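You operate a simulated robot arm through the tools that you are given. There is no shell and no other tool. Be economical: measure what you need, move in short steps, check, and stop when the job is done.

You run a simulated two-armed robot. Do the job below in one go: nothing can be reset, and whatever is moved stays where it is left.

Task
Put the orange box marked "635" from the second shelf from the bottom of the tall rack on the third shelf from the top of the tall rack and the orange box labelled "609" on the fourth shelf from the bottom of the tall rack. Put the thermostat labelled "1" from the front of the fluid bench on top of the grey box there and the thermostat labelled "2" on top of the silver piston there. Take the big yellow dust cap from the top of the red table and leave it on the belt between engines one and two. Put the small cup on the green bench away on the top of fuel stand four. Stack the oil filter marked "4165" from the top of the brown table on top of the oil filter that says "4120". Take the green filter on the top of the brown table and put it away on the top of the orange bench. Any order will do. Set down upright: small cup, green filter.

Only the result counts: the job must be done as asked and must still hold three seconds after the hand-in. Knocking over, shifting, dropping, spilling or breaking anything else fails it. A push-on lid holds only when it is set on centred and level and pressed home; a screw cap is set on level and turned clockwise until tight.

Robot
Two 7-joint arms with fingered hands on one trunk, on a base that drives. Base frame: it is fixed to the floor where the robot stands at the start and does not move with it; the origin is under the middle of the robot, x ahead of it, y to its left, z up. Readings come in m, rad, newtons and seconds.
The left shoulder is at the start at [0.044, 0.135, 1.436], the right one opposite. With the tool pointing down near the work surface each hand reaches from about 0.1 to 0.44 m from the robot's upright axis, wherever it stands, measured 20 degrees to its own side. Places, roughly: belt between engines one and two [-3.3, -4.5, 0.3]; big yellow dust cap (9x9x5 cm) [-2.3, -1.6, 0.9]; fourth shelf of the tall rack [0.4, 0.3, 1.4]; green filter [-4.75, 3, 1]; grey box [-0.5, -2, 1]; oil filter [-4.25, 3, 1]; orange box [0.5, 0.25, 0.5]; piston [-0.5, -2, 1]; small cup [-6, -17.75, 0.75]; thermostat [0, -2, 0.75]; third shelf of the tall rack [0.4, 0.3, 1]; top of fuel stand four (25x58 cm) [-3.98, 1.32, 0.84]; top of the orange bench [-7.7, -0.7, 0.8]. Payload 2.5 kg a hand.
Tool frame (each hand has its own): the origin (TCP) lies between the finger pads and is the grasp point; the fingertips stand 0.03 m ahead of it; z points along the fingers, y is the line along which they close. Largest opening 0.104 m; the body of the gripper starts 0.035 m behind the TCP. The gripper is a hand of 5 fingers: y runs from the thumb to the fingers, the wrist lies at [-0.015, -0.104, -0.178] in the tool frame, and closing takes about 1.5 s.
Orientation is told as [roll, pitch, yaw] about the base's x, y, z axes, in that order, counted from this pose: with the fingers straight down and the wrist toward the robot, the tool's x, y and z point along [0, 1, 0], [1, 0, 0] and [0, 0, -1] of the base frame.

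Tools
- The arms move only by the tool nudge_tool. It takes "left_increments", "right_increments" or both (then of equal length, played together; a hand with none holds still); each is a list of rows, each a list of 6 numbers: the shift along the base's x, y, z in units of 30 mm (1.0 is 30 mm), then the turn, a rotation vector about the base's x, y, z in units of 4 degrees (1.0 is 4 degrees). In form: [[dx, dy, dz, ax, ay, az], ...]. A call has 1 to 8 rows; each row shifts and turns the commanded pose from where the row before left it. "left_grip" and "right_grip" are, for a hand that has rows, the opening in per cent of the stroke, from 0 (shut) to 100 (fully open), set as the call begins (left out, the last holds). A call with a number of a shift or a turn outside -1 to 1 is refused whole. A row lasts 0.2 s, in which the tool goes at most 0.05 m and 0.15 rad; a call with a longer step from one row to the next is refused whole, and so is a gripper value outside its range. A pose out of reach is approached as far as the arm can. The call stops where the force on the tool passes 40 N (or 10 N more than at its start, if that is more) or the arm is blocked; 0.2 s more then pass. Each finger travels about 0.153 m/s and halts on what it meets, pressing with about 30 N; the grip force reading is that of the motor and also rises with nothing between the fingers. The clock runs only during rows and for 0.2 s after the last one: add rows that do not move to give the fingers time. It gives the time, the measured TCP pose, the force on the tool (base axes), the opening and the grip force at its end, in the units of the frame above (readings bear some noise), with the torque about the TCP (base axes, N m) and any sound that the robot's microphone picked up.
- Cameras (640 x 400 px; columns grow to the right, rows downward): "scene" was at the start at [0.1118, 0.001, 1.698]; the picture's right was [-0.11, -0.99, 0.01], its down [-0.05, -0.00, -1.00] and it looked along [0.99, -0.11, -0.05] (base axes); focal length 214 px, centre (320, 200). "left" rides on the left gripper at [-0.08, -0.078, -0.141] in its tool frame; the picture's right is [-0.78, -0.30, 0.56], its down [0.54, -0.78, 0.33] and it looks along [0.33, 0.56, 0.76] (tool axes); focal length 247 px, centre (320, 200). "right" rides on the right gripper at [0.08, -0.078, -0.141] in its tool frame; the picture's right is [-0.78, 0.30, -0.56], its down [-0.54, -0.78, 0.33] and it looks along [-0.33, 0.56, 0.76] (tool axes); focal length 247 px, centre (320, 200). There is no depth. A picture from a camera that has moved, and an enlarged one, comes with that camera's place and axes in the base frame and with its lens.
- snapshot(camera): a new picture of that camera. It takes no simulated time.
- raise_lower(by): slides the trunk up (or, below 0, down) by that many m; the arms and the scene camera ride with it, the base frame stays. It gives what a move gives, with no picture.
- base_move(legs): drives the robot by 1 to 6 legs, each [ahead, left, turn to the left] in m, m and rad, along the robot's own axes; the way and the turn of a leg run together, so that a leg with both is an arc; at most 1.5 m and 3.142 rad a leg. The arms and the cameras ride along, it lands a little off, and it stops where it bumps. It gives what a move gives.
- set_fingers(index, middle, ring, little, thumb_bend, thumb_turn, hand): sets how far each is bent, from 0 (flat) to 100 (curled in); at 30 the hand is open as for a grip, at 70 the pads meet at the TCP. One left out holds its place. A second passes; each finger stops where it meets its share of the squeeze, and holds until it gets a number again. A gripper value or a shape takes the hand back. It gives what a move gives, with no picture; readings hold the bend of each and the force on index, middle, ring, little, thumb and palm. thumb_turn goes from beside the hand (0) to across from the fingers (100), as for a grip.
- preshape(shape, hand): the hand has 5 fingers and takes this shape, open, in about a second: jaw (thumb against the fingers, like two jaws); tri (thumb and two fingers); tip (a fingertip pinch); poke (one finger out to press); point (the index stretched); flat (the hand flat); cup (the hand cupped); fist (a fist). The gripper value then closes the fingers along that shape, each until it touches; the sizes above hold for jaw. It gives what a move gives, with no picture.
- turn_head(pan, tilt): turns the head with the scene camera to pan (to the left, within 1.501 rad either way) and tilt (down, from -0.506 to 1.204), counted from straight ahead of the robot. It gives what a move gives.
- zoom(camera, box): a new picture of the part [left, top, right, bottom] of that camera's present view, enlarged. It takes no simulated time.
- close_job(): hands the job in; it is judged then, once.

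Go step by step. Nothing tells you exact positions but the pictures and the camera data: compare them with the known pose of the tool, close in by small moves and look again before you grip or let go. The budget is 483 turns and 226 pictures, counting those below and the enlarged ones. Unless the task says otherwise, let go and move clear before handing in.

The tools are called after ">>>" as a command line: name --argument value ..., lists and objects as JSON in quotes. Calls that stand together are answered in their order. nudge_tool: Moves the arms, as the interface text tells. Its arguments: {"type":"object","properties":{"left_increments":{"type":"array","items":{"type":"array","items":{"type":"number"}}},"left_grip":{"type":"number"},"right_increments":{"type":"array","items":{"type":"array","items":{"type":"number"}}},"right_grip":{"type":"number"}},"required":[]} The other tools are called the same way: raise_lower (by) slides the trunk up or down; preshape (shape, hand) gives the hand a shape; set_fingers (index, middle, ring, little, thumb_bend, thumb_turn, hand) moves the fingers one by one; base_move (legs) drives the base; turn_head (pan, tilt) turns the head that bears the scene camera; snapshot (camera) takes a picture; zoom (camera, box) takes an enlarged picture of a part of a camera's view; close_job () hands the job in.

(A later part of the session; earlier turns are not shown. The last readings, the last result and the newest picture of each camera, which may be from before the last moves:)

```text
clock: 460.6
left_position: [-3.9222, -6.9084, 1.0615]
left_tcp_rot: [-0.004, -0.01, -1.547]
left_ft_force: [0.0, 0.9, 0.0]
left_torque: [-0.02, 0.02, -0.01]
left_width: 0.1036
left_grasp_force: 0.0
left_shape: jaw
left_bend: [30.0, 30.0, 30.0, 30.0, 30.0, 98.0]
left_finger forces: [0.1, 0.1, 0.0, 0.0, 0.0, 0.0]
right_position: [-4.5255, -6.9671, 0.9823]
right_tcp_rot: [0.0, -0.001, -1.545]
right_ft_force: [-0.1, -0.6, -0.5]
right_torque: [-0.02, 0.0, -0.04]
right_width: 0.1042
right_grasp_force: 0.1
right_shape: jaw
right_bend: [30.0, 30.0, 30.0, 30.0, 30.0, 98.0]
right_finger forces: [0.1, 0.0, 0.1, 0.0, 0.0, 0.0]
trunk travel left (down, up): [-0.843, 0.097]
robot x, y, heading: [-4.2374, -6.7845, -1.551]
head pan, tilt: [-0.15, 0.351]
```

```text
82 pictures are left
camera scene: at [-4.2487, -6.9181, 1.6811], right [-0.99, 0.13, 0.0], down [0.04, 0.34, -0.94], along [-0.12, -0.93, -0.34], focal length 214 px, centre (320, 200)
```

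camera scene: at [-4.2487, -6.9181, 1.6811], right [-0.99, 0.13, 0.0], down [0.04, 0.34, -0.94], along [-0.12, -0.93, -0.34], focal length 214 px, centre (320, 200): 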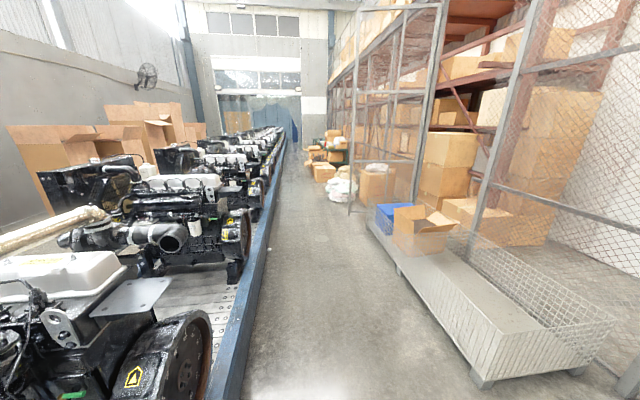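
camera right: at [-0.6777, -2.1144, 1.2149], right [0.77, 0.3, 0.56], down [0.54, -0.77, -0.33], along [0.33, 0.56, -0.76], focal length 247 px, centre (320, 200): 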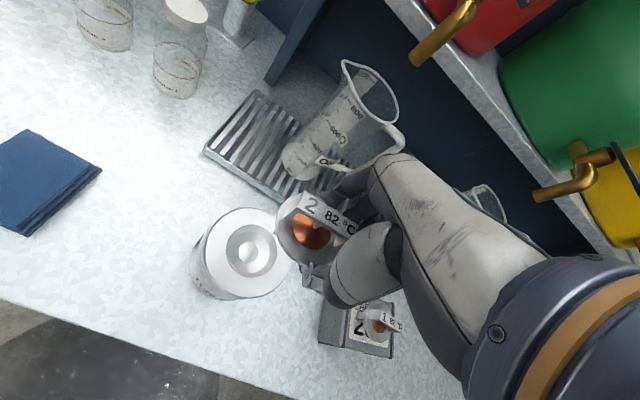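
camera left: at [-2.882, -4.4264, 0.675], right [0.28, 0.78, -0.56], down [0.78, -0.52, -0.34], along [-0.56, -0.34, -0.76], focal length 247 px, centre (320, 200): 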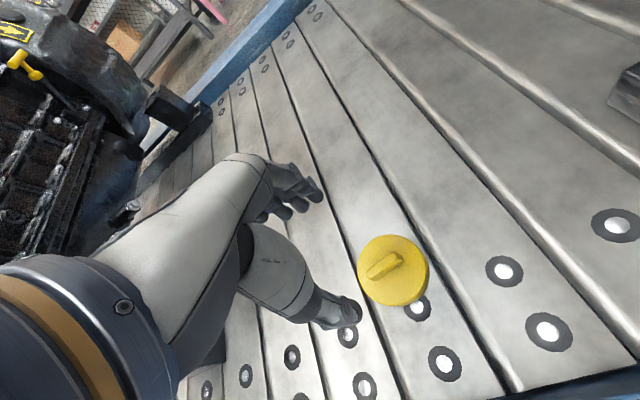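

>>> base_move --legs '[[0, -0.33, -0.02], [1.5, 0, 0], [1.5, 0, 0], [1.5, 0, 0]]'

>>> snapshot --camera "scene"

```text
clock: 483.9
left_position: [-4.257, -11.4406, 1.0613]
left_tcp_rot: [-0.002, -0.01, -1.567]
left_ft_force: [-0.9, 0.6, 0.3]
left_torque: [0.01, 0.01, -0.01]
left_width: 0.1038
left_grasp_force: 0.1
left_shape: jaw
left_bend: [30.0, 30.0, 30.0, 30.0, 30.0, 98.0]
left_finger forces: [0.1, 0.1, 0.0, 0.1, 0.0, 0.0]
right_position: [-4.8588, -11.4889, 0.9827]
right_tcp_rot: [-0.001, 0.0, -1.565]
right_ft_force: [-0.1, -0.1, 1.0]
right_torque: [0.05, 0.01, 0.0]
right_width: 0.1038
right_grasp_force: 0.0
right_shape: jaw
right_bend: [30.0, 30.0, 30.0, 30.0, 30.0, 98.0]
right_finger forces: [0.0, 0.0, 0.1, 0.0, 0.0, 0.0]
trunk travel left (down, up): [-0.843, 0.097]
robot x, y, heading: [-4.5738, -11.314, -1.564]
head pan, tilt: [-0.15, 0.351]
```

```text
81 pictures are left
camera scene: at [-4.5832, -11.4437, 1.681], right [-0.99, 0.15, 0.0], down [0.05, 0.34, -0.94], along [-0.14, -0.93, -0.34], focal length 214 px, centre (320, 200)
```

scene: 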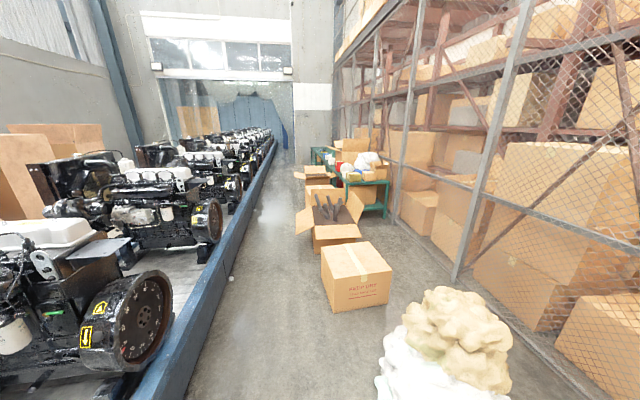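

The passage narrows between belt and floor boxes (x about -4.04 to -4.8). I raise the trunk so the elbows ride high, centre at x -4.45, and go on.

>>> raise_lower --by 0.09

>>> base_move --legs '[[0.3, 0.14, 0], [1.5, 0, 0]]'

>>> snapshot --camera "scene"

```text
clock: 485.2
left_position: [-4.2563, -11.4403, 1.1505]
left_tcp_rot: [-0.003, -0.011, -1.569]
left_ft_force: [-0.4, 1.2, -0.3]
left_torque: [0.02, -0.01, -0.01]
left_width: 0.1039
left_grasp_force: 0.1
left_shape: jaw
left_bend: [30.0, 30.0, 30.0, 30.0, 30.0, 98.0]
left_finger forces: [0.0, 0.1, 0.1, 0.0, 0.0, 0.0]
right_position: [-4.8595, -11.4876, 1.0719]
right_tcp_rot: [0.0, 0.0, -1.568]
right_ft_force: [0.1, -0.2, 0.0]
right_torque: [0.0, 0.03, -0.01]
right_width: 0.1038
right_grasp_force: 0.0
right_shape: jaw
right_bend: [30.0, 30.0, 30.0, 30.0, 30.0, 98.0]
right_finger forces: [0.1, 0.0, 0.0, 0.0, 0.0, 0.0]
trunk travel left (down, up): [-0.933, 0.007]
robot x, y, heading: [-4.5689, -11.3118, -1.569]
head pan, tilt: [-0.15, 0.351]
```

```text
clock: 494.4
left_position: [-4.1161, -13.2465, 1.1513]
left_tcp_rot: [-0.004, -0.011, -1.574]
left_ft_force: [-0.7, 0.5, 0.3]
left_torque: [0.01, 0.01, -0.01]
left_width: 0.1041
left_grasp_force: 0.1
left_shape: jaw
left_bend: [30.0, 30.0, 30.0, 30.0, 30.0, 98.0]
left_finger forces: [0.0, 0.0, 0.0, 0.1, 0.0, 0.0]
right_position: [-4.7217, -13.2899, 1.0726]
right_tcp_rot: [-0.002, 0.0, -1.573]
right_ft_force: [0.8, -0.4, 0.0]
right_torque: [0.06, 0.02, 0.0]
right_width: 0.1036
right_grasp_force: 0.1
right_shape: jaw
right_bend: [30.0, 30.0, 30.0, 30.0, 30.0, 98.0]
right_finger forces: [0.1, 0.1, 0.1, 0.0, 0.0, 0.0]
trunk travel left (down, up): [-0.933, 0.007]
robot x, y, heading: [-4.4291, -13.1146, -1.573]
head pan, tilt: [-0.15, 0.351]
```

```text
80 pictures are left
camera scene: at [-4.4424, -13.2478, 1.7711], right [-0.99, 0.15, 0.0], down [0.05, 0.34, -0.94], along [-0.14, -0.93, -0.34], focal length 214 px, centre (320, 200)
```

scene: 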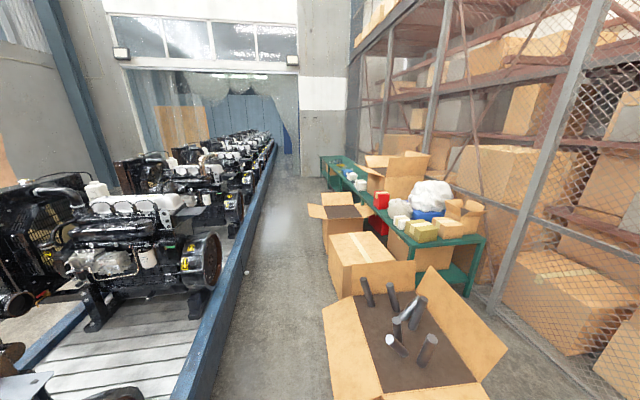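

>>> zoom --camera "scene" --box '[300, 130, 480, 250]'

>>> base_move --legs '[[0.3, 0.08, 0], [1.2, 0, 0]]'

>>> snapshot --camera "scene"

```text
3.33 times, centred on (390, 190) of scene
camera zoom: at [-4.4424, -13.2478, 1.7711], right [-0.99, 0.15, 0.0], down [0.05, 0.34, -0.94], along [-0.14, -0.93, -0.34], focal length 715 px, centre (87, 233)
```

zoom: 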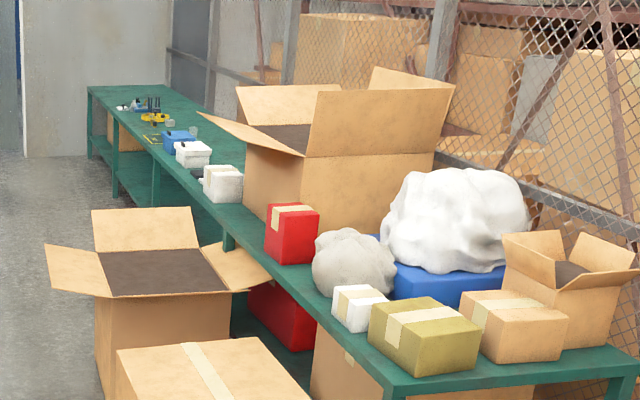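

```text
clock: 502.3
left_position: [-4.053, -14.7782, 1.1518]
left_tcp_rot: [-0.004, -0.011, -1.594]
left_ft_force: [-0.7, 0.7, -0.3]
left_torque: [0.01, -0.01, 0.05]
left_width: 0.1036
left_grasp_force: 0.1
left_shape: jaw
left_bend: [30.0, 30.0, 30.0, 30.0, 30.0, 98.0]
left_finger forces: [0.1, 0.0, 0.0, 0.0, 0.1, 0.1]
right_position: [-4.6577, -14.8102, 1.0726]
right_tcp_rot: [-0.001, -0.002, -1.592]
right_ft_force: [0.2, 0.2, -0.5]
right_torque: [0.03, 0.0, -0.04]
right_width: 0.1041
right_grasp_force: 0.1
right_shape: jaw
right_bend: [30.0, 30.0, 30.0, 30.0, 30.0, 98.0]
right_finger forces: [0.0, 0.1, 0.0, 0.0, 0.0, 0.0]
trunk travel left (down, up): [-0.933, 0.007]
robot x, y, heading: [-4.3625, -14.6438, -1.59]
head pan, tilt: [-0.15, 0.351]
```

```text
78 pictures are left
camera scene: at [-4.3793, -14.7739, 1.7711], right [-0.99, 0.17, 0.0], down [0.06, 0.34, -0.94], along [-0.16, -0.93, -0.34], focal length 214 px, centre (320, 200)
```

scene: 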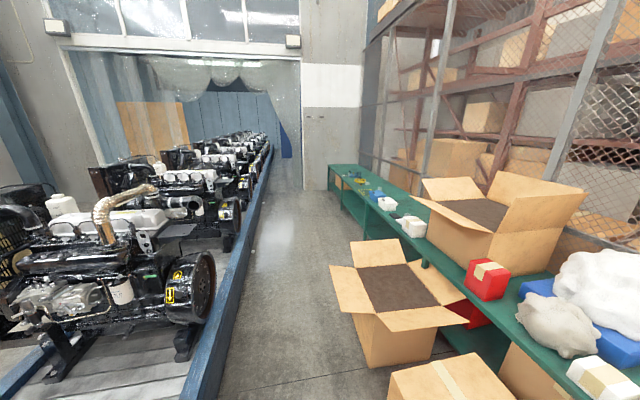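

>>> base_move --legs '[[0, 0.02, 0.02], [1.4, 0, 0], [1.0, 0, 0]]'

>>> turn_head --pan -0.9 --tilt 0.5

>>> snapshot --camera "scene"

```text
clock: 514.4
left_position: [-3.9908, -17.1392, 1.151]
left_tcp_rot: [-0.003, -0.01, -1.535]
left_ft_force: [0.0, -0.2, -0.4]
left_torque: [-0.01, 0.01, 0.03]
left_width: 0.1038
left_grasp_force: 0.1
left_shape: jaw
left_bend: [30.0, 30.0, 30.0, 30.0, 30.0, 98.0]
left_finger forces: [0.0, 0.0, 0.0, 0.1, 0.0, 0.0]
right_position: [-4.5922, -17.2057, 1.0726]
right_tcp_rot: [0.0, -0.002, -1.535]
right_ft_force: [0.9, -0.1, 0.5]
right_torque: [0.0, 0.04, 0.02]
right_width: 0.1041
right_grasp_force: 0.0
right_shape: jaw
right_bend: [30.0, 30.0, 30.0, 30.0, 30.0, 98.0]
right_finger forces: [0.0, 0.0, 0.1, 0.1, 0.0, 0.0]
trunk travel left (down, up): [-0.933, 0.007]
robot x, y, heading: [-4.3059, -17.0244, -1.534]
head pan, tilt: [-0.15, 0.351]
```

```text
clock: 515.5
left_position: [-3.99, -17.1371, 1.1508]
left_tcp_rot: [-0.004, -0.009, -1.534]
left_ft_force: [-0.1, -0.6, 1.1]
left_torque: [-0.02, 0.03, -0.02]
left_width: 0.1038
left_grasp_force: 0.1
left_shape: jaw
left_bend: [30.0, 30.0, 30.0, 30.0, 30.0, 98.0]
left_finger forces: [0.0, 0.0, 0.0, 0.0, 0.0, 0.1]
right_position: [-4.5919, -17.2046, 1.0722]
right_tcp_rot: [-0.002, 0.0, -1.534]
right_ft_force: [0.2, 0.2, 0.1]
right_torque: [0.02, 0.04, -0.01]
right_width: 0.1038
right_grasp_force: 0.0
right_shape: jaw
right_bend: [30.0, 30.0, 30.0, 30.0, 30.0, 98.0]
right_finger forces: [0.0, 0.0, 0.0, 0.1, 0.0, 0.0]
trunk travel left (down, up): [-0.933, 0.007]
robot x, y, heading: [-4.3111, -17.0239, -1.535]
head pan, tilt: [-0.901, 0.499]
```

```text
77 pictures are left
camera scene: at [-4.3755, -17.1192, 1.7574], right [-0.65, 0.76, 0.0], down [0.36, 0.31, -0.88], along [-0.67, -0.57, -0.48], focal length 214 px, centre (320, 200)
```

scene: 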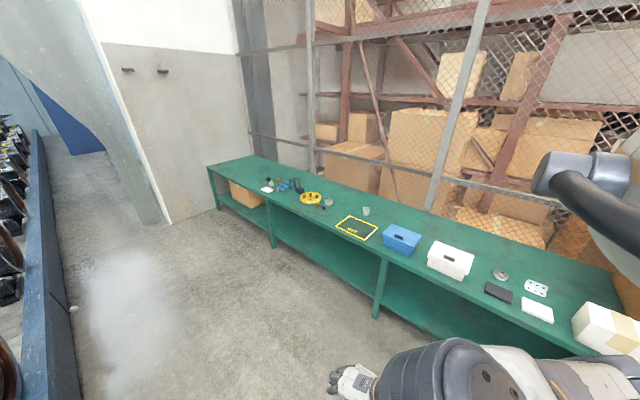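

>>> zoom --camera "scene" --box '[250, 160, 410, 260]'

```text
4.00 times, centred on (330, 210) of scene
camera zoom: at [-4.3755, -17.1192, 1.7574], right [-0.65, 0.76, 0.0], down [0.36, 0.31, -0.88], along [-0.67, -0.57, -0.48], focal length 858 px, centre (280, 160)
```

zoom: 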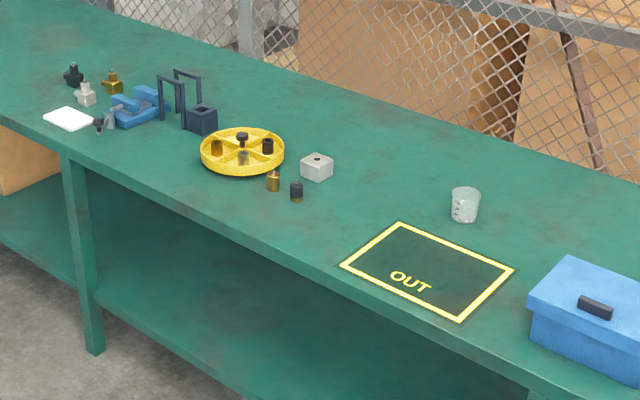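

The small cup stands at about (-5.83, -17.83); the bench front edge is near x -5.4. I turn to face the bench and line the left shoulder up with the cup.

>>> base_move --legs '[[0.3, -0.3, 0], [0, 0, -1.607], [0, 0.35, 0]]'

>>> turn_head --pan 0.1 --tilt 0.55

>>> snapshot --camera "scene"

```text
clock: 523.9
left_position: [-4.7248, -17.9935, 1.1515]
left_tcp_rot: [-0.002, -0.011, -3.14]
left_ft_force: [-0.1, 0.5, -0.5]
left_torque: [0.01, 0.01, 0.02]
left_width: 0.1037
left_grasp_force: 0.0
left_shape: jaw
left_bend: [30.0, 30.0, 30.0, 30.0, 30.0, 98.0]
left_finger forces: [0.0, 0.0, 0.0, 0.0, 0.0, 0.0]
right_position: [-4.7691, -17.3903, 1.0731]
right_tcp_rot: [-0.003, 0.0, -3.14]
right_ft_force: [0.0, 0.3, -0.3]
right_torque: [-0.02, 0.0, 0.0]
right_width: 0.1039
right_grasp_force: 0.0
right_shape: jaw
right_bend: [30.0, 30.0, 30.0, 30.0, 30.0, 98.0]
right_finger forces: [0.1, 0.0, 0.1, 0.1, 0.1, 0.0]
trunk travel left (down, up): [-0.933, 0.007]
robot x, y, heading: [-4.5941, -17.6771, -3.135]
head pan, tilt: [-0.901, 0.499]
```

```text
clock: 525.1
left_position: [-4.724, -17.9937, 1.1512]
left_tcp_rot: [-0.004, -0.01, -3.139]
left_ft_force: [0.5, -0.2, 0.3]
left_torque: [-0.03, 0.0, 0.04]
left_width: 0.1037
left_grasp_force: 0.0
left_shape: jaw
left_bend: [30.0, 30.0, 30.0, 30.0, 30.0, 98.0]
left_finger forces: [0.0, 0.1, 0.0, 0.0, 0.0, 0.1]
right_position: [-4.7697, -17.3904, 1.0724]
right_tcp_rot: [-0.002, 0.002, -3.139]
right_ft_force: [0.3, 0.3, 0.2]
right_torque: [0.01, -0.02, -0.04]
right_width: 0.1038
right_grasp_force: 0.1
right_shape: jaw
right_bend: [30.0, 30.0, 30.0, 30.0, 30.0, 98.0]
right_finger forces: [0.0, 0.0, 0.0, 0.0, 0.0, 0.1]
trunk travel left (down, up): [-0.933, 0.007]
robot x, y, heading: [-4.5904, -17.6812, -3.139]
head pan, tilt: [0.099, 0.55]
```

```text
75 pictures are left
camera scene: at [-4.7235, -17.6892, 1.7528], right [-0.1, 0.99, 0.0], down [0.52, 0.05, -0.85], along [-0.85, -0.09, -0.52], focal length 214 px, centre (320, 200)
```

scene: 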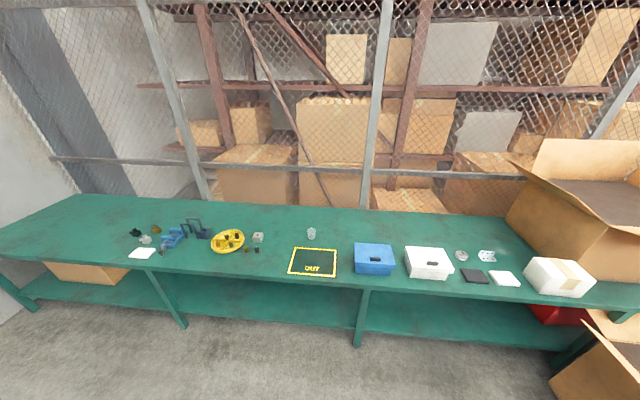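

Bench top is near z 0.755 with front edge about x -5.5; the cup is at (-5.843, -17.87). I extend the left hand to its forward pose here, high, before moving in.

>>> nudge_tool --left_increments '[[-0.9, 0, 1, 0, 0, 0], [-0.9, 0, 1, 0, 0, 0], [-0.9, 0.2, 1, 0, 0, 0], [-0.9, 0.4, 1, 0, 0, 0], [-0.9, 0.5, 1, 0, 0, 0], [-0.9, 0.5, 1, 0, 0, 0], [-0.9, 0.5, 1, 0, 0, 0], [-0.9, 0.5, 1, 0, 0, 0]]'

>>> nudge_tool --left_increments '[[-0.9, 0.4, 0, 0, 0, 0], [-0.9, 0.4, 0, 0, 0, 0], [-0.9, 0.3, 0, 0, 0, 0], [-0.9, 0.3, 0, 0, 0, 0], [-0.9, 0, 0, 0, 0, 0], [-0.9, 0, 0, 0, 0, 0], [-0.9, 0, 0, 0, 0, 0], [0, 0, 0, 0, 0, 0]]' --right_increments '[[0.9, 0, 0, 0, 0, 0], [0.9, 0, 0, 0, 0, 0], [0.5, 0, 0, 0, 0, 0], [0, 0, 0, 0, 0, 0], [0, 0, 0, 0, 0, 0], [0, 0, 0, 0, 0, 0], [0, 0, 0, 0, 0, 0], [0, 0, 0, 0, 0, 0]]'

>>> base_move --legs '[[0.58, 0, 0]]'

>>> snapshot --camera "scene"

>>> snapshot --camera "left"

```text
clock: 526.9
left_position: [-4.9589, -17.942, 1.3609]
left_tcp_rot: [-0.048, -0.007, 3.142]
left_ft_force: [-0.5, 0.7, 0.4]
left_torque: [-0.01, 0.0, 0.0]
left_width: 0.1038
left_grasp_force: 0.0
left_shape: jaw
left_bend: [30.0, 30.0, 30.0, 30.0, 30.0, 97.0]
left_finger forces: [0.0, 0.0, 0.1, 0.0, 0.1, 0.0]
left hand out of reach, approached as far as the arm can: row 3, 4, 5, 6
right_position: [-4.7696, -17.3898, 1.0723]
right_tcp_rot: [-0.002, 0.0, -3.139]
right_ft_force: [-0.9, -0.4, -0.5]
right_torque: [0.04, -0.04, 0.0]
right_width: 0.1038
right_grasp_force: 0.2
right_shape: jaw
right_bend: [30.0, 30.0, 30.0, 30.0, 30.0, 98.0]
right_finger forces: [0.0, 0.1, 0.0, 0.0, 0.0, 0.0]
trunk travel left (down, up): [-0.933, 0.007]
robot x, y, heading: [-4.5975, -17.6807, -3.141]
head pan, tilt: [0.099, 0.55]
```

```text
clock: 528.7
left_position: [-5.1495, -17.907, 1.368]
left_tcp_rot: [-0.004, -0.009, -3.139]
left_ft_force: [0.5, -0.5, 0.4]
left_torque: [-0.03, -0.02, 0.0]
left_width: 0.1039
left_grasp_force: 0.0
left_shape: jaw
left_bend: [30.0, 30.0, 30.0, 30.0, 30.0, 98.0]
left_finger forces: [0.0, 0.0, 0.1, 0.0, 0.0, 0.0]
right_position: [-4.7101, -17.3879, 1.0668]
right_tcp_rot: [-0.003, 0.038, 3.134]
right_ft_force: [0.0, -0.4, -0.2]
right_torque: [-0.03, 0.02, -0.01]
right_width: 0.1038
right_grasp_force: 0.1
right_shape: jaw
right_bend: [30.0, 30.0, 30.0, 30.0, 30.0, 98.0]
right_finger forces: [0.0, 0.0, 0.1, 0.0, 0.0, 0.0]
right hand out of reach, approached as far as the arm can: row 1, 2, 3
trunk travel left (down, up): [-0.933, 0.007]
robot x, y, heading: [-4.5985, -17.6814, -3.142]
head pan, tilt: [0.099, 0.55]
```

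```text
clock: 532.1
left_position: [-5.7376, -17.9104, 1.3677]
left_tcp_rot: [-0.004, -0.011, -3.137]
left_ft_force: [-0.6, -0.3, 0.0]
left_torque: [0.02, 0.01, 0.0]
left_width: 0.1043
left_grasp_force: 0.0
left_shape: jaw
left_bend: [30.0, 30.0, 30.0, 30.0, 30.0, 98.0]
left_finger forces: [0.0, 0.0, 0.0, 0.0, 0.0, 0.0]
right_position: [-5.2994, -17.3892, 1.0674]
right_tcp_rot: [-0.006, 0.038, 3.137]
right_ft_force: [1.3, 0.0, -0.6]
right_torque: [-0.02, 0.03, -0.02]
right_width: 0.1039
right_grasp_force: 0.0
right_shape: jaw
right_bend: [30.0, 30.0, 30.0, 30.0, 30.0, 98.0]
right_finger forces: [0.1, 0.1, 0.1, 0.0, 0.1, 0.1]
trunk travel left (down, up): [-0.933, 0.007]
robot x, y, heading: [-5.1867, -17.6823, -3.138]
head pan, tilt: [0.099, 0.55]
```

```text
74 pictures are left
camera scene: at [-5.3115, -17.6909, 1.7528], right [-0.1, 0.99, 0.0], down [0.52, 0.05, -0.85], along [-0.85, -0.09, -0.52], focal length 214 px, centre (320, 200)
```

scene: 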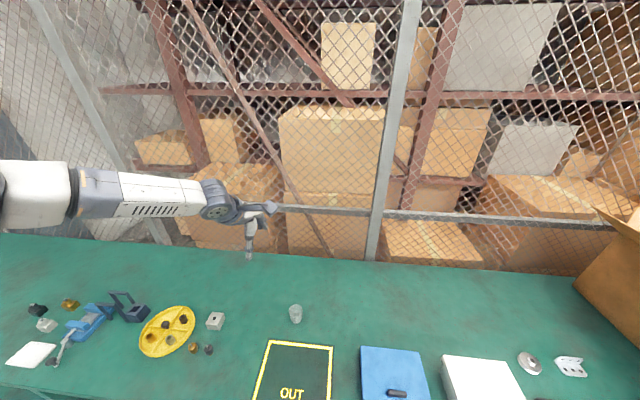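

```text
73 pictures are left
camera left: at [-5.6582, -17.8304, 1.5093], right [0.29, 0.78, -0.56], down [0.78, -0.53, -0.34], along [-0.56, -0.33, -0.76], focal length 247 px, centre (320, 200)
```

left: 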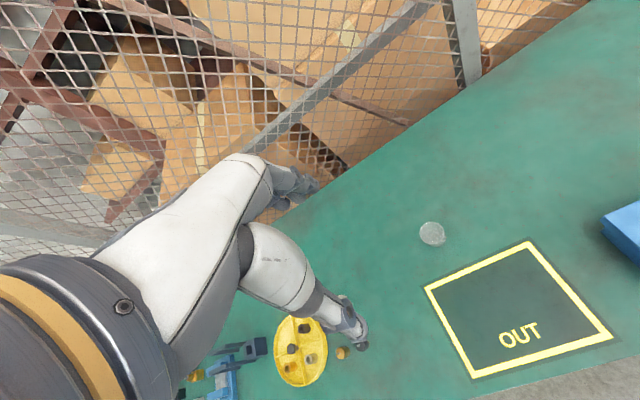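

>>> zoom --camera "scene" --box '[255, 285, 335, 340]'

>>> zoom --camera "left" --box '[392, 205, 472, 265]'

```text
7.27 times, centred on (295, 312) of scene
camera zoom: at [-5.3115, -17.6909, 1.7528], right [-0.1, 0.99, 0.0], down [0.52, 0.05, -0.85], along [-0.85, -0.09, -0.52], focal length 1560 px, centre (502, -618)
```

zoom: 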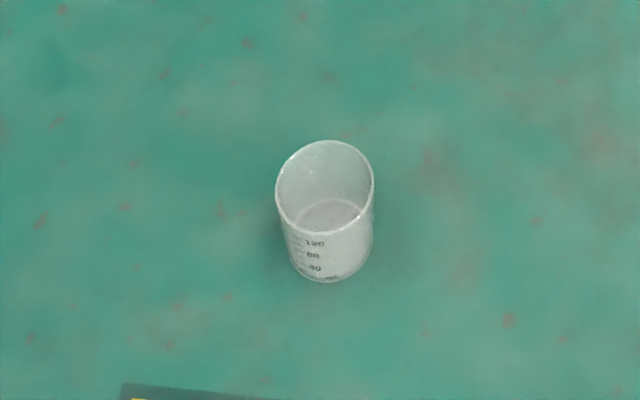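

```text
6.67 times, centred on (432, 235) of left
camera zoom: at [-5.6582, -17.8304, 1.5093], right [0.29, 0.78, -0.56], down [0.78, -0.53, -0.34], along [-0.56, -0.33, -0.76], focal length 1646 px, centre (-427, -33)
```

zoom: 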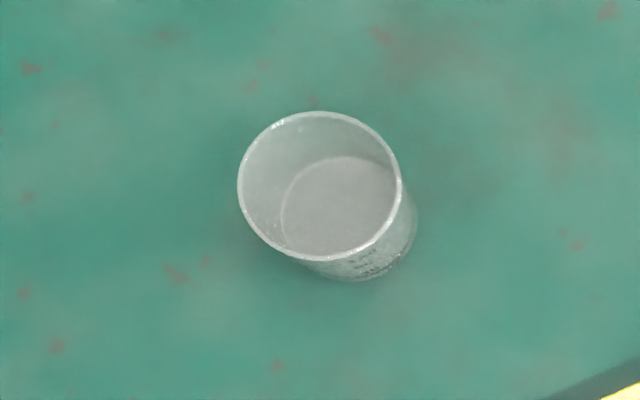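

The cup's rim is about 6.4 cm wide at z 0.81, centre (-5.873, -17.863). I edge in, align the left hand and lower.

>>> base_move --legs '[[0.09, 0, 0]]'

>>> nudge_tool --left_increments '[[-0.75, 0.8, 0, 0, 0, 0], [-0.75, 0.77, 0, 0, 0, 0], [0, 0, 0, 0, 0, 0]]' --left_grip 100

>>> raise_lower --by -0.4

>>> raise_lower --by -0.06

>>> snapshot --camera "left"

>>> snapshot --camera "scene"

```text
clock: 533.2
left_position: [-5.8243, -17.9104, 1.3674]
left_tcp_rot: [-0.004, -0.009, -3.137]
left_ft_force: [-0.7, 0.8, 0.8]
left_torque: [0.01, -0.02, 0.02]
left_width: 0.1039
left_grasp_force: 0.2
left_shape: jaw
left_bend: [30.0, 30.0, 30.0, 30.0, 30.0, 98.0]
left_finger forces: [0.0, 0.1, 0.0, 0.1, 0.1, 0.0]
right_position: [-5.3876, -17.3889, 1.067]
right_tcp_rot: [-0.005, 0.04, 3.136]
right_ft_force: [0.6, -0.3, -0.1]
right_torque: [0.01, -0.02, 0.01]
right_width: 0.1041
right_grasp_force: 0.0
right_shape: jaw
right_bend: [30.0, 30.0, 30.0, 30.0, 30.0, 98.0]
right_finger forces: [0.0, 0.0, 0.0, 0.0, 0.0, 0.0]
trunk travel left (down, up): [-0.933, 0.007]
robot x, y, heading: [-5.2731, -17.6816, -3.136]
head pan, tilt: [0.099, 0.55]
```

```text
clock: 534.0
left_position: [-5.8708, -17.8626, 1.3688]
left_tcp_rot: [-0.002, -0.01, -3.136]
left_ft_force: [-0.5, -0.1, -0.2]
left_torque: [0.0, 0.01, 0.0]
left_width: 0.1038
left_grasp_force: 0.2
left_shape: jaw
left_bend: [30.0, 30.0, 30.0, 30.0, 30.0, 98.0]
left_finger forces: [0.0, 0.0, 0.0, 0.0, 0.0, 0.1]
right_position: [-5.3867, -17.3889, 1.066]
right_tcp_rot: [-0.004, 0.04, 3.137]
right_ft_force: [-0.3, -0.3, -0.8]
right_torque: [-0.02, 0.01, 0.0]
right_width: 0.104
right_grasp_force: 0.1
right_shape: jaw
right_bend: [30.0, 30.0, 30.0, 30.0, 30.0, 98.0]
right_finger forces: [0.1, 0.0, 0.0, 0.0, 0.0, 0.0]
trunk travel left (down, up): [-0.933, 0.007]
robot x, y, heading: [-5.2737, -17.6809, -3.131]
head pan, tilt: [0.099, 0.55]
```

```text
clock: 537.8
left_position: [-5.8717, -17.8627, 0.9682]
left_tcp_rot: [-0.004, -0.01, -3.138]
left_ft_force: [-0.2, -0.3, 0.1]
left_torque: [-0.02, 0.03, 0.0]
left_width: 0.1036
left_grasp_force: 0.1
left_shape: jaw
left_bend: [30.0, 30.0, 30.0, 30.0, 30.0, 98.0]
left_finger forces: [0.0, 0.0, 0.0, 0.0, 0.0, 0.0]
right_position: [-5.3873, -17.3881, 0.6675]
right_tcp_rot: [-0.005, 0.038, 3.135]
right_ft_force: [0.0, 0.4, 0.7]
right_torque: [0.04, -0.01, 0.0]
right_width: 0.1039
right_grasp_force: 0.1
right_shape: jaw
right_bend: [30.0, 30.0, 30.0, 30.0, 30.0, 98.0]
right_finger forces: [0.0, 0.0, 0.1, 0.0, 0.1, 0.1]
trunk travel left (down, up): [-0.533, 0.407]
robot x, y, heading: [-5.2715, -17.681, -3.141]
head pan, tilt: [0.099, 0.55]
```

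```text
clock: 538.8
left_position: [-5.8711, -17.8622, 0.9078]
left_tcp_rot: [-0.003, -0.011, -3.138]
left_ft_force: [-0.2, -0.5, -0.6]
left_torque: [-0.03, 0.04, 0.01]
left_width: 0.1038
left_grasp_force: 0.0
left_shape: jaw
left_bend: [30.0, 30.0, 30.0, 30.0, 30.0, 98.0]
left_finger forces: [0.2, 0.1, 0.0, 0.0, 0.0, 0.1]
right_position: [-5.3867, -17.3886, 0.6076]
right_tcp_rot: [-0.005, 0.039, 3.137]
right_ft_force: [-0.4, 0.4, -0.2]
right_torque: [-0.01, -0.01, 0.0]
right_width: 0.1041
right_grasp_force: 0.0
right_shape: jaw
right_bend: [30.0, 30.0, 30.0, 30.0, 30.0, 98.0]
right_finger forces: [0.1, 0.0, 0.1, 0.1, 0.0, 0.1]
trunk travel left (down, up): [-0.473, 0.467]
robot x, y, heading: [-5.269, -17.6838, -3.133]
head pan, tilt: [0.099, 0.55]
```

```text
70 pictures are left
camera left: at [-5.7925, -17.7824, 1.0501], right [0.29, 0.78, -0.56], down [0.78, -0.53, -0.34], along [-0.56, -0.33, -0.76], focal length 247 px, centre (320, 200)
```

left: 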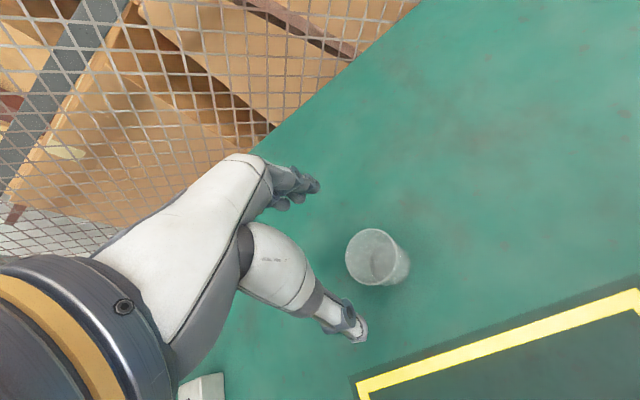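

```text
69 pictures are left
camera scene: at [-5.4, -17.6913, 1.2928], right [-0.1, 0.99, 0.0], down [0.52, 0.05, -0.85], along [-0.85, -0.09, -0.52], focal length 214 px, centre (320, 200)
```

scene: 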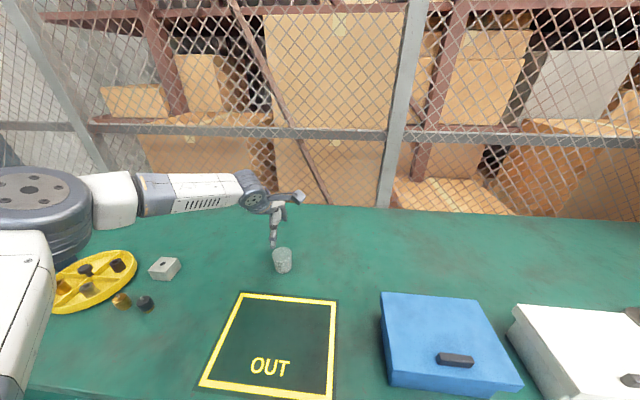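

The cup is centred under the hand. I lower and close gently.

>>> raise_lower --by -0.112

>>> nudge_tool --left_increments '[[0, 0, 0, 0, 0, 0], [0, 0, 0, 0, 0, 0], [0, 0, 0, 0, 0, 0], [0, 0, 0, 0, 0, 0], [0, 0, 0, 0, 0, 0], [0, 0, 0, 0, 0, 0]]' --left_grip 50

>>> snapshot --camera "left"

```text
clock: 540.2
left_position: [-5.8712, -17.8626, 0.7947]
left_tcp_rot: [-0.004, -0.009, -3.138]
left_ft_force: [-0.4, -0.7, 0.1]
left_torque: [0.04, -0.02, -0.01]
left_width: 0.104
left_grasp_force: 0.0
left_shape: jaw
left_bend: [30.0, 30.0, 30.0, 30.0, 30.0, 98.0]
left_finger forces: [0.0, 0.0, 0.0, 0.0, 0.0, 0.0]
right_position: [-5.3869, -17.3889, 0.4955]
right_tcp_rot: [-0.004, 0.038, 3.137]
right_ft_force: [-0.3, 0.5, -0.4]
right_torque: [0.01, -0.02, -0.02]
right_width: 0.1042
right_grasp_force: 0.1
right_shape: jaw
right_bend: [30.0, 30.0, 30.0, 30.0, 30.0, 98.0]
right_finger forces: [0.0, 0.0, 0.0, 0.1, 0.0, 0.0]
trunk travel left (down, up): [-0.361, 0.579]
robot x, y, heading: [-5.2715, -17.6802, -3.136]
head pan, tilt: [0.099, 0.55]
```

```text
clock: 541.6
left_position: [-5.8709, -17.861, 0.7957]
left_tcp_rot: [-0.003, -0.01, -3.137]
left_ft_force: [-0.1, -0.2, -0.7]
left_torque: [-0.01, 0.0, 0.01]
left_width: 0.0543
left_grasp_force: 29.6
left_shape: jaw
left_bend: [74.0, 43.0, 46.0, 44.0, 69.0, 100.0]
left_finger forces: [16.8, 9.3, 0.0, 0.1, 26.0, 0.0]
right_position: [-5.3873, -17.3895, 0.4957]
right_tcp_rot: [-0.005, 0.039, 3.137]
right_ft_force: [-0.1, 0.2, 0.4]
right_torque: [0.0, -0.01, 0.0]
right_width: 0.1039
right_grasp_force: 0.1
right_shape: jaw
right_bend: [30.0, 30.0, 30.0, 30.0, 30.0, 98.0]
right_finger forces: [0.0, 0.0, 0.0, 0.1, 0.1, 0.0]
trunk travel left (down, up): [-0.361, 0.579]
robot x, y, heading: [-5.2717, -17.6824, -3.138]
head pan, tilt: [0.099, 0.55]
```

```text
68 pictures are left
camera left: at [-5.7925, -17.7825, 0.938], right [0.29, 0.78, -0.56], down [0.78, -0.53, -0.34], along [-0.56, -0.33, -0.76], focal length 247 px, centre (320, 200)
```

left: 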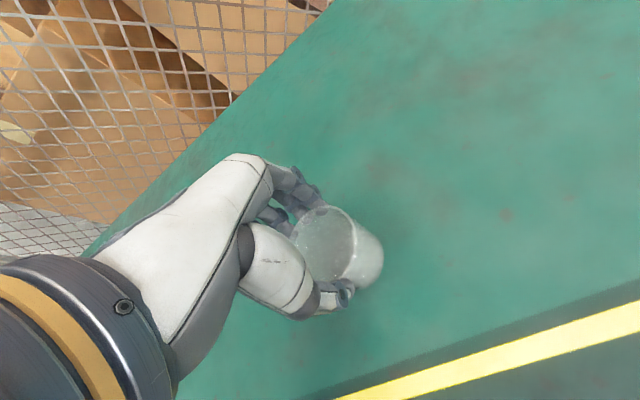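

Gripped. I lift and check.

>>> raise_lower --by 0.08

>>> snapshot --camera "left"

```text
clock: 542.8
left_position: [-5.8709, -17.862, 0.8752]
left_tcp_rot: [-0.003, -0.01, -3.137]
left_ft_force: [-0.2, 0.7, -0.1]
left_torque: [-0.02, -0.02, 0.02]
left_width: 0.0541
left_grasp_force: 29.7
left_shape: jaw
left_bend: [74.0, 43.0, 46.0, 44.0, 69.0, 100.0]
left_finger forces: [16.8, 9.2, 0.0, 0.1, 26.1, 0.0]
right_position: [-5.3874, -17.3896, 0.5748]
right_tcp_rot: [-0.004, 0.038, 3.136]
right_ft_force: [0.4, -0.7, -1.8]
right_torque: [-0.02, 0.02, 0.01]
right_width: 0.1039
right_grasp_force: 0.1
right_shape: jaw
right_bend: [30.0, 30.0, 30.0, 30.0, 30.0, 98.0]
right_finger forces: [0.0, 0.0, 0.0, 0.0, 0.1, 0.1]
trunk travel left (down, up): [-0.441, 0.499]
robot x, y, heading: [-5.2726, -17.678, -3.141]
head pan, tilt: [0.099, 0.55]
```

```text
67 pictures are left
camera left: at [-5.7926, -17.7825, 1.0179], right [0.29, 0.78, -0.56], down [0.78, -0.53, -0.34], along [-0.56, -0.33, -0.76], focal length 247 px, centre (320, 200)
```

left: 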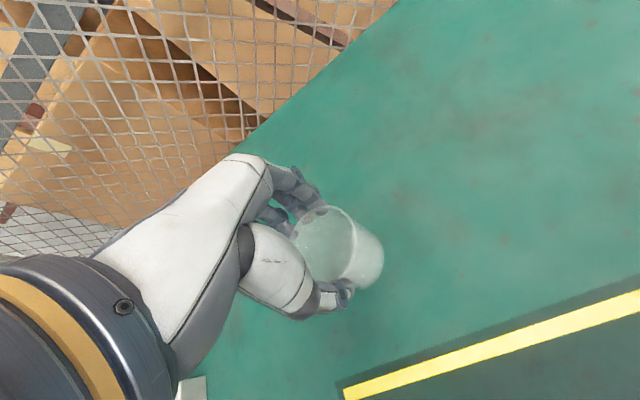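

Held upright. I raise, back out, tuck the arm, and turn north.

>>> raise_lower --by 0.4

>>> base_move --legs '[[-0.68, 0, 0]]'

>>> nudge_tool --left_increments '[[0.9, 0, 0, 0, 0, 0], [0.9, 0, 0, 0, 0, 0], [0.9, 0, 0, 0, 0, 0], [0.9, 0, 0, 0, 0, 0], [0.9, 0, 0, 0, 0, 0], [0.9, 0, 0, 0, 0, 0], [0.9, 0, 0, 0, 0, 0], [0.5, 0, 0, 0, 0, 0]]'

>>> raise_lower --by 0.09

>>> base_move --legs '[[0, 0, -1.571], [0.2, -0.22, 0]]'

>>> turn_head --pan 0 --tilt 0.4

>>> snapshot --camera "scene"

```text
clock: 546.6
left_position: [-5.8703, -17.8633, 1.2759]
left_tcp_rot: [-0.003, -0.011, -3.138]
left_ft_force: [-0.3, 0.3, -0.6]
left_torque: [-0.03, 0.01, 0.0]
left_width: 0.0541
left_grasp_force: 30.2
left_shape: jaw
left_bend: [74.0, 43.0, 46.0, 44.0, 69.0, 100.0]
left_finger forces: [16.8, 9.1, 0.0, 0.0, 26.0, 0.0]
right_position: [-5.3866, -17.3903, 0.9742]
right_tcp_rot: [-0.006, 0.039, 3.138]
right_ft_force: [-0.1, -0.2, -0.1]
right_torque: [-0.01, -0.01, 0.0]
right_width: 0.1038
right_grasp_force: 0.1
right_shape: jaw
right_bend: [30.0, 30.0, 30.0, 30.0, 30.0, 98.0]
right_finger forces: [0.2, 0.0, 0.0, 0.0, 0.0, 0.0]
trunk travel left (down, up): [-0.841, 0.099]
robot x, y, heading: [-5.2735, -17.6802, -3.137]
head pan, tilt: [0.099, 0.55]
```

```text
clock: 550.3
left_position: [-5.1964, -17.8611, 1.2757]
left_tcp_rot: [-0.002, -0.01, -3.133]
left_ft_force: [-0.1, 0.3, 0.0]
left_torque: [0.02, 0.02, 0.01]
left_width: 0.0544
left_grasp_force: 30.0
left_shape: jaw
left_bend: [74.0, 43.0, 46.0, 44.0, 69.0, 100.0]
left_finger forces: [17.0, 9.2, 0.0, 0.1, 26.2, 0.1]
right_position: [-4.7157, -17.385, 0.9757]
right_tcp_rot: [-0.005, 0.039, -3.142]
right_ft_force: [-0.5, 0.7, 0.6]
right_torque: [0.02, -0.05, 0.01]
right_width: 0.1037
right_grasp_force: 0.1
right_shape: jaw
right_bend: [30.0, 30.0, 30.0, 30.0, 30.0, 98.0]
right_finger forces: [0.0, 0.1, 0.1, 0.0, 0.0, 0.0]
trunk travel left (down, up): [-0.841, 0.099]
robot x, y, heading: [-4.5956, -17.6813, -3.131]
head pan, tilt: [0.099, 0.55]
```

```text
clock: 552.1
left_position: [-4.9922, -17.8618, 1.2778]
left_tcp_rot: [-0.006, -0.009, -3.13]
left_ft_force: [-0.4, 0.7, -0.8]
left_torque: [-0.01, 0.0, 0.03]
left_width: 0.0542
left_grasp_force: 30.3
left_shape: jaw
left_bend: [74.0, 43.0, 46.0, 44.0, 69.0, 100.0]
left_finger forces: [16.8, 9.1, 0.1, 0.1, 26.2, 0.0]
right_position: [-4.7151, -17.3853, 0.9759]
right_tcp_rot: [-0.004, 0.038, -3.142]
right_ft_force: [-0.3, -0.3, -0.3]
right_torque: [0.0, -0.02, -0.01]
right_width: 0.1039
right_grasp_force: 0.1
right_shape: jaw
right_bend: [30.0, 30.0, 30.0, 30.0, 30.0, 98.0]
right_finger forces: [0.0, 0.1, 0.0, 0.1, 0.0, 0.0]
trunk travel left (down, up): [-0.841, 0.099]
robot x, y, heading: [-4.5942, -17.6805, -3.133]
head pan, tilt: [0.099, 0.55]
```

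```text
clock: 553.4
left_position: [-4.9924, -17.8617, 1.3669]
left_tcp_rot: [-0.005, -0.012, -3.131]
left_ft_force: [-0.5, 0.2, -0.5]
left_torque: [0.0, -0.02, -0.02]
left_width: 0.0543
left_grasp_force: 29.8
left_shape: jaw
left_bend: [74.0, 43.0, 46.0, 44.0, 69.0, 100.0]
left_finger forces: [17.0, 9.2, 0.1, 0.0, 26.1, 0.0]
right_position: [-4.7138, -17.3852, 1.0655]
right_tcp_rot: [-0.005, 0.041, -3.142]
right_ft_force: [0.4, -0.2, -0.1]
right_torque: [-0.02, 0.01, -0.02]
right_width: 0.1039
right_grasp_force: 0.1
right_shape: jaw
right_bend: [30.0, 30.0, 30.0, 30.0, 30.0, 98.0]
right_finger forces: [0.0, 0.0, 0.0, 0.0, 0.1, 0.0]
trunk travel left (down, up): [-0.931, 0.009]
robot x, y, heading: [-4.5961, -17.6764, -3.129]
head pan, tilt: [0.099, 0.55]
```

```text
clock: 559.3
left_position: [-4.5503, -17.0766, 1.3659]
left_tcp_rot: [-0.007, -0.01, 1.561]
left_ft_force: [-1.0, 0.0, 0.2]
left_torque: [-0.01, 0.03, 0.03]
left_width: 0.0541
left_grasp_force: 30.1
left_shape: jaw
left_bend: [74.0, 43.0, 46.0, 44.0, 69.0, 100.0]
left_finger forces: [16.9, 8.9, 0.0, 0.0, 25.9, 0.0]
right_position: [-4.0781, -17.3624, 1.0652]
right_tcp_rot: [-0.006, 0.04, 1.555]
right_ft_force: [-0.7, -1.0, -0.6]
right_torque: [-0.01, -0.03, 0.03]
right_width: 0.1041
right_grasp_force: 0.0
right_shape: jaw
right_bend: [30.0, 30.0, 30.0, 30.0, 30.0, 98.0]
right_finger forces: [0.1, 0.1, 0.0, 0.0, 0.0, 0.0]
trunk travel left (down, up): [-0.931, 0.009]
robot x, y, heading: [-4.3739, -17.473, 1.562]
head pan, tilt: [0.099, 0.55]
```

```text
clock: 560.0
left_position: [-4.5503, -17.0768, 1.3669]
left_tcp_rot: [-0.004, -0.011, 1.564]
left_ft_force: [-0.4, 0.1, -0.2]
left_torque: [-0.05, 0.0, 0.0]
left_width: 0.054
left_grasp_force: 30.2
left_shape: jaw
left_bend: [74.0, 43.0, 46.0, 44.0, 69.0, 100.0]
left_finger forces: [16.8, 9.1, 0.0, 0.0, 25.9, 0.1]
right_position: [-4.0785, -17.3613, 1.0646]
right_tcp_rot: [-0.004, 0.039, 1.555]
right_ft_force: [0.1, -1.4, 0.4]
right_torque: [0.02, 0.01, 0.02]
right_width: 0.1038
right_grasp_force: 0.0
right_shape: jaw
right_bend: [30.0, 30.0, 30.0, 30.0, 30.0, 98.0]
right_finger forces: [0.0, 0.0, 0.1, 0.0, 0.0, 0.0]
trunk travel left (down, up): [-0.931, 0.009]
robot x, y, heading: [-4.375, -17.4713, 1.573]
head pan, tilt: [0.0, 0.4]
```

```text
66 pictures are left
camera scene: at [-4.3716, -17.3415, 1.7644], right [1.0, -0.01, 0.0], down [0.0, -0.39, -0.92], along [0.01, 0.92, -0.39], focal length 214 px, centre (320, 200)
```

scene: 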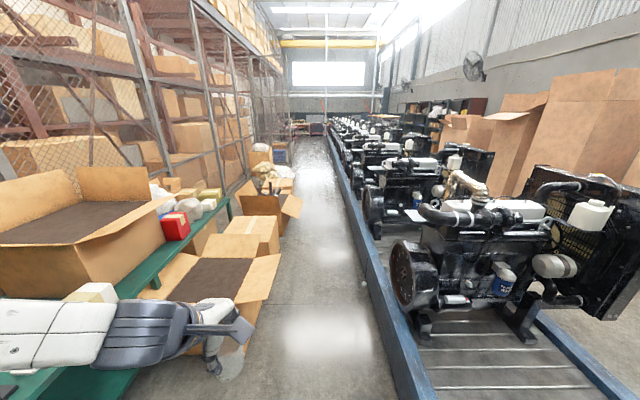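

Clear run north. I drive in stages, correcting drift.

>>> base_move --legs '[[1.5, 0, 0], [1.5, 0, 0], [1.3, 0, 0]]'

```text
clock: 580.8
left_position: [-4.4611, -12.7292, 1.367]
left_tcp_rot: [-0.004, -0.009, 1.559]
left_ft_force: [0.8, 0.0, -0.9]
left_torque: [0.01, 0.01, 0.0]
left_width: 0.0539
left_grasp_force: 30.2
left_shape: jaw
left_bend: [74.0, 43.0, 46.0, 44.0, 69.0, 100.0]
left_finger forces: [17.0, 9.2, 0.0, 0.0, 26.0, 0.1]
right_position: [-3.9904, -13.0156, 1.0661]
right_tcp_rot: [-0.004, 0.039, 1.551]
right_ft_force: [-0.8, 0.0, 0.2]
right_torque: [0.03, 0.0, 0.0]
right_width: 0.1039
right_grasp_force: 0.1
right_shape: jaw
right_bend: [30.0, 30.0, 30.0, 30.0, 30.0, 98.0]
right_finger forces: [0.1, 0.0, 0.0, 0.0, 0.0, 0.0]
trunk travel left (down, up): [-0.931, 0.009]
robot x, y, heading: [-4.2841, -13.1286, 1.56]
head pan, tilt: [0.0, 0.4]
```

>>> base_move --legs '[[0.2, 0.2, 0.03], [1.5, 0, 0], [1.5, 0, 0], [1.5, 0, 0], [1.5, 0, 0]]'

>>> snapshot --camera "scene"

```text
clock: 610.7
left_position: [-4.8419, -6.5691, 1.3672]
left_tcp_rot: [-0.003, -0.009, 1.58]
left_ft_force: [0.1, -0.2, -0.3]
left_torque: [-0.04, -0.03, 0.0]
left_width: 0.0538
left_grasp_force: 30.4
left_shape: jaw
left_bend: [74.0, 43.0, 46.0, 44.0, 69.0, 100.0]
left_finger forces: [17.1, 9.0, 0.2, 0.1, 26.0, 0.0]
right_position: [-4.3673, -6.8469, 1.0663]
right_tcp_rot: [-0.006, 0.04, 1.57]
right_ft_force: [0.3, 0.4, 0.5]
right_torque: [-0.04, 0.02, 0.0]
right_width: 0.1039
right_grasp_force: 0.0
right_shape: jaw
right_bend: [30.0, 30.0, 30.0, 30.0, 30.0, 98.0]
right_finger forces: [0.0, 0.1, 0.0, 0.0, 0.0, 0.0]
trunk travel left (down, up): [-0.931, 0.009]
robot x, y, heading: [-4.6602, -6.9645, 1.581]
head pan, tilt: [0.0, 0.4]
```

```text
65 pictures are left
camera scene: at [-4.6603, -6.8317, 1.7645], right [1.0, 0.01, 0.0], down [0.0, -0.39, -0.92], along [-0.01, 0.92, -0.39], focal length 214 px, centre (320, 200)
```

scene: 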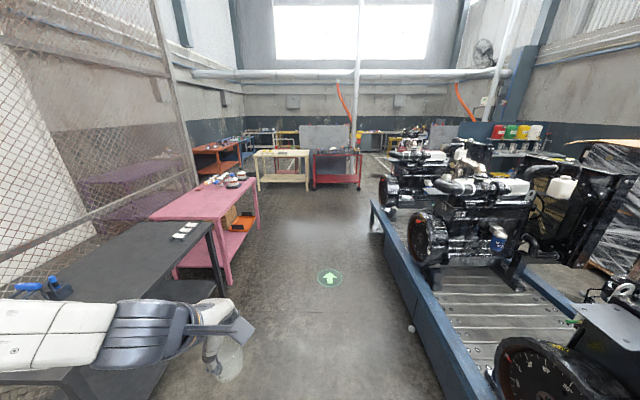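

>>> base_move --legs '[[0.3, -0.3, 0], [1.5, 0, 0], [1.5, 0, 0], [0.7, 0, 0]]'

>>> snapshot --camera "scene"

```text
clock: 630.8
left_position: [-4.4731, -2.5833, 1.3666]
left_tcp_rot: [-0.004, -0.01, 1.55]
left_ft_force: [0.2, -0.4, 0.0]
left_torque: [0.0, 0.0, -0.01]
left_width: 0.054
left_grasp_force: 29.3
left_shape: jaw
left_bend: [74.0, 43.0, 46.0, 44.0, 69.0, 100.0]
left_finger forces: [17.1, 9.0, 0.0, 0.1, 26.0, 0.1]
right_position: [-4.0067, -2.8755, 1.0662]
right_tcp_rot: [-0.006, 0.04, 1.541]
right_ft_force: [-0.4, 0.5, 0.4]
right_torque: [-0.01, 0.02, -0.01]
right_width: 0.1041
right_grasp_force: 0.0
right_shape: jaw
right_bend: [30.0, 30.0, 30.0, 30.0, 30.0, 98.0]
right_finger forces: [0.0, 0.0, 0.0, 0.0, 0.0, 0.0]
trunk travel left (down, up): [-0.931, 0.009]
robot x, y, heading: [-4.3008, -2.9856, 1.54]
head pan, tilt: [0.0, 0.4]
```

```text
64 pictures are left
camera scene: at [-4.2985, -2.8501, 1.7645], right [1.0, -0.02, 0.0], down [-0.01, -0.39, -0.92], along [0.02, 0.92, -0.39], focal length 214 px, centre (320, 200)
```

scene: 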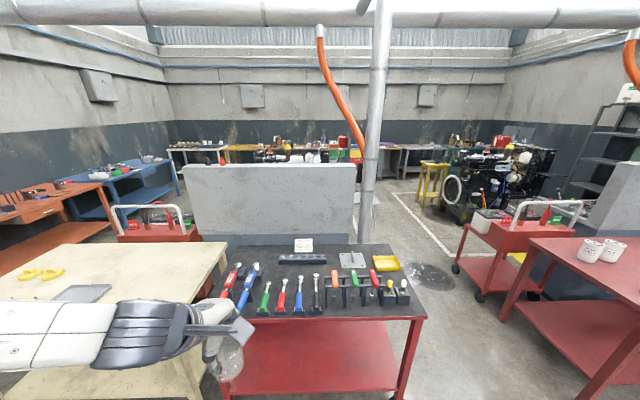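

I pass between the tool table and the red table, as before, heading north.

>>> base_move --legs '[[0, -1.15, 0.03], [1.5, 0, 0], [1.2, 0, 0]]'

>>> turn_head --pan 0.4 --tilt 0.4

>>> snapshot --camera "scene"

```text
clock: 649.3
left_position: [-3.3973, 0.1076, 1.3679]
left_tcp_rot: [-0.002, -0.01, 1.591]
left_ft_force: [0.6, -0.8, -0.1]
left_torque: [-0.01, -0.02, -0.02]
left_width: 0.0539
left_grasp_force: 30.0
left_shape: jaw
left_bend: [74.0, 43.0, 46.0, 44.0, 69.0, 100.0]
left_finger forces: [17.1, 8.8, 0.0, 0.0, 26.0, 0.0]
right_position: [-2.9197, -0.1653, 1.0658]
right_tcp_rot: [-0.006, 0.04, 1.583]
right_ft_force: [-0.6, 0.1, 0.4]
right_torque: [-0.02, -0.03, 0.02]
right_width: 0.1037
right_grasp_force: 0.1
right_shape: jaw
right_bend: [30.0, 30.0, 30.0, 30.0, 30.0, 98.0]
right_finger forces: [0.0, 0.0, 0.0, 0.0, 0.0, 0.1]
trunk travel left (down, up): [-0.931, 0.009]
robot x, y, heading: [-3.2129, -0.2849, 1.59]
head pan, tilt: [0.0, 0.4]
```

```text
clock: 650.2
left_position: [-3.3978, 0.1079, 1.3661]
left_tcp_rot: [-0.002, -0.009, 1.59]
left_ft_force: [0.3, 0.2, -0.1]
left_torque: [0.04, 0.03, -0.03]
left_width: 0.054
left_grasp_force: 30.1
left_shape: jaw
left_bend: [74.0, 43.0, 46.0, 44.0, 69.0, 100.0]
left_finger forces: [17.2, 8.9, 0.1, 0.0, 25.9, 0.1]
right_position: [-2.9194, -0.1662, 1.0648]
right_tcp_rot: [-0.006, 0.041, 1.581]
right_ft_force: [-0.7, -0.7, -0.4]
right_torque: [0.04, -0.01, 0.0]
right_width: 0.1042
right_grasp_force: 0.0
right_shape: jaw
right_bend: [30.0, 30.0, 30.0, 30.0, 30.0, 98.0]
right_finger forces: [0.0, 0.0, 0.0, 0.0, 0.0, 0.0]
trunk travel left (down, up): [-0.931, 0.009]
robot x, y, heading: [-3.2089, -0.2883, 1.593]
head pan, tilt: [0.4, 0.4]
```

```text
63 pictures are left
camera scene: at [-3.2491, -0.1605, 1.7645], right [0.91, 0.41, 0.0], down [0.16, -0.36, -0.92], along [-0.37, 0.84, -0.39], focal length 214 px, centre (320, 200)
```

scene: 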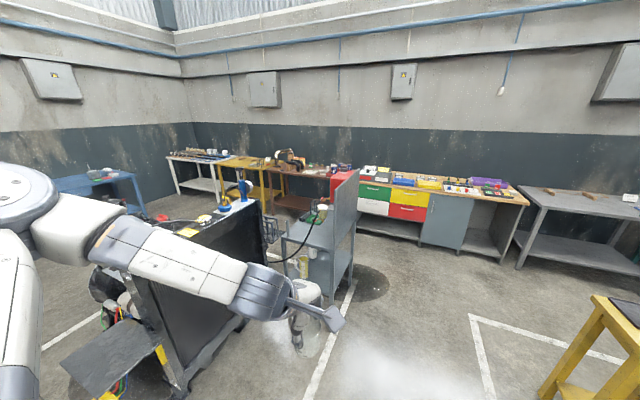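

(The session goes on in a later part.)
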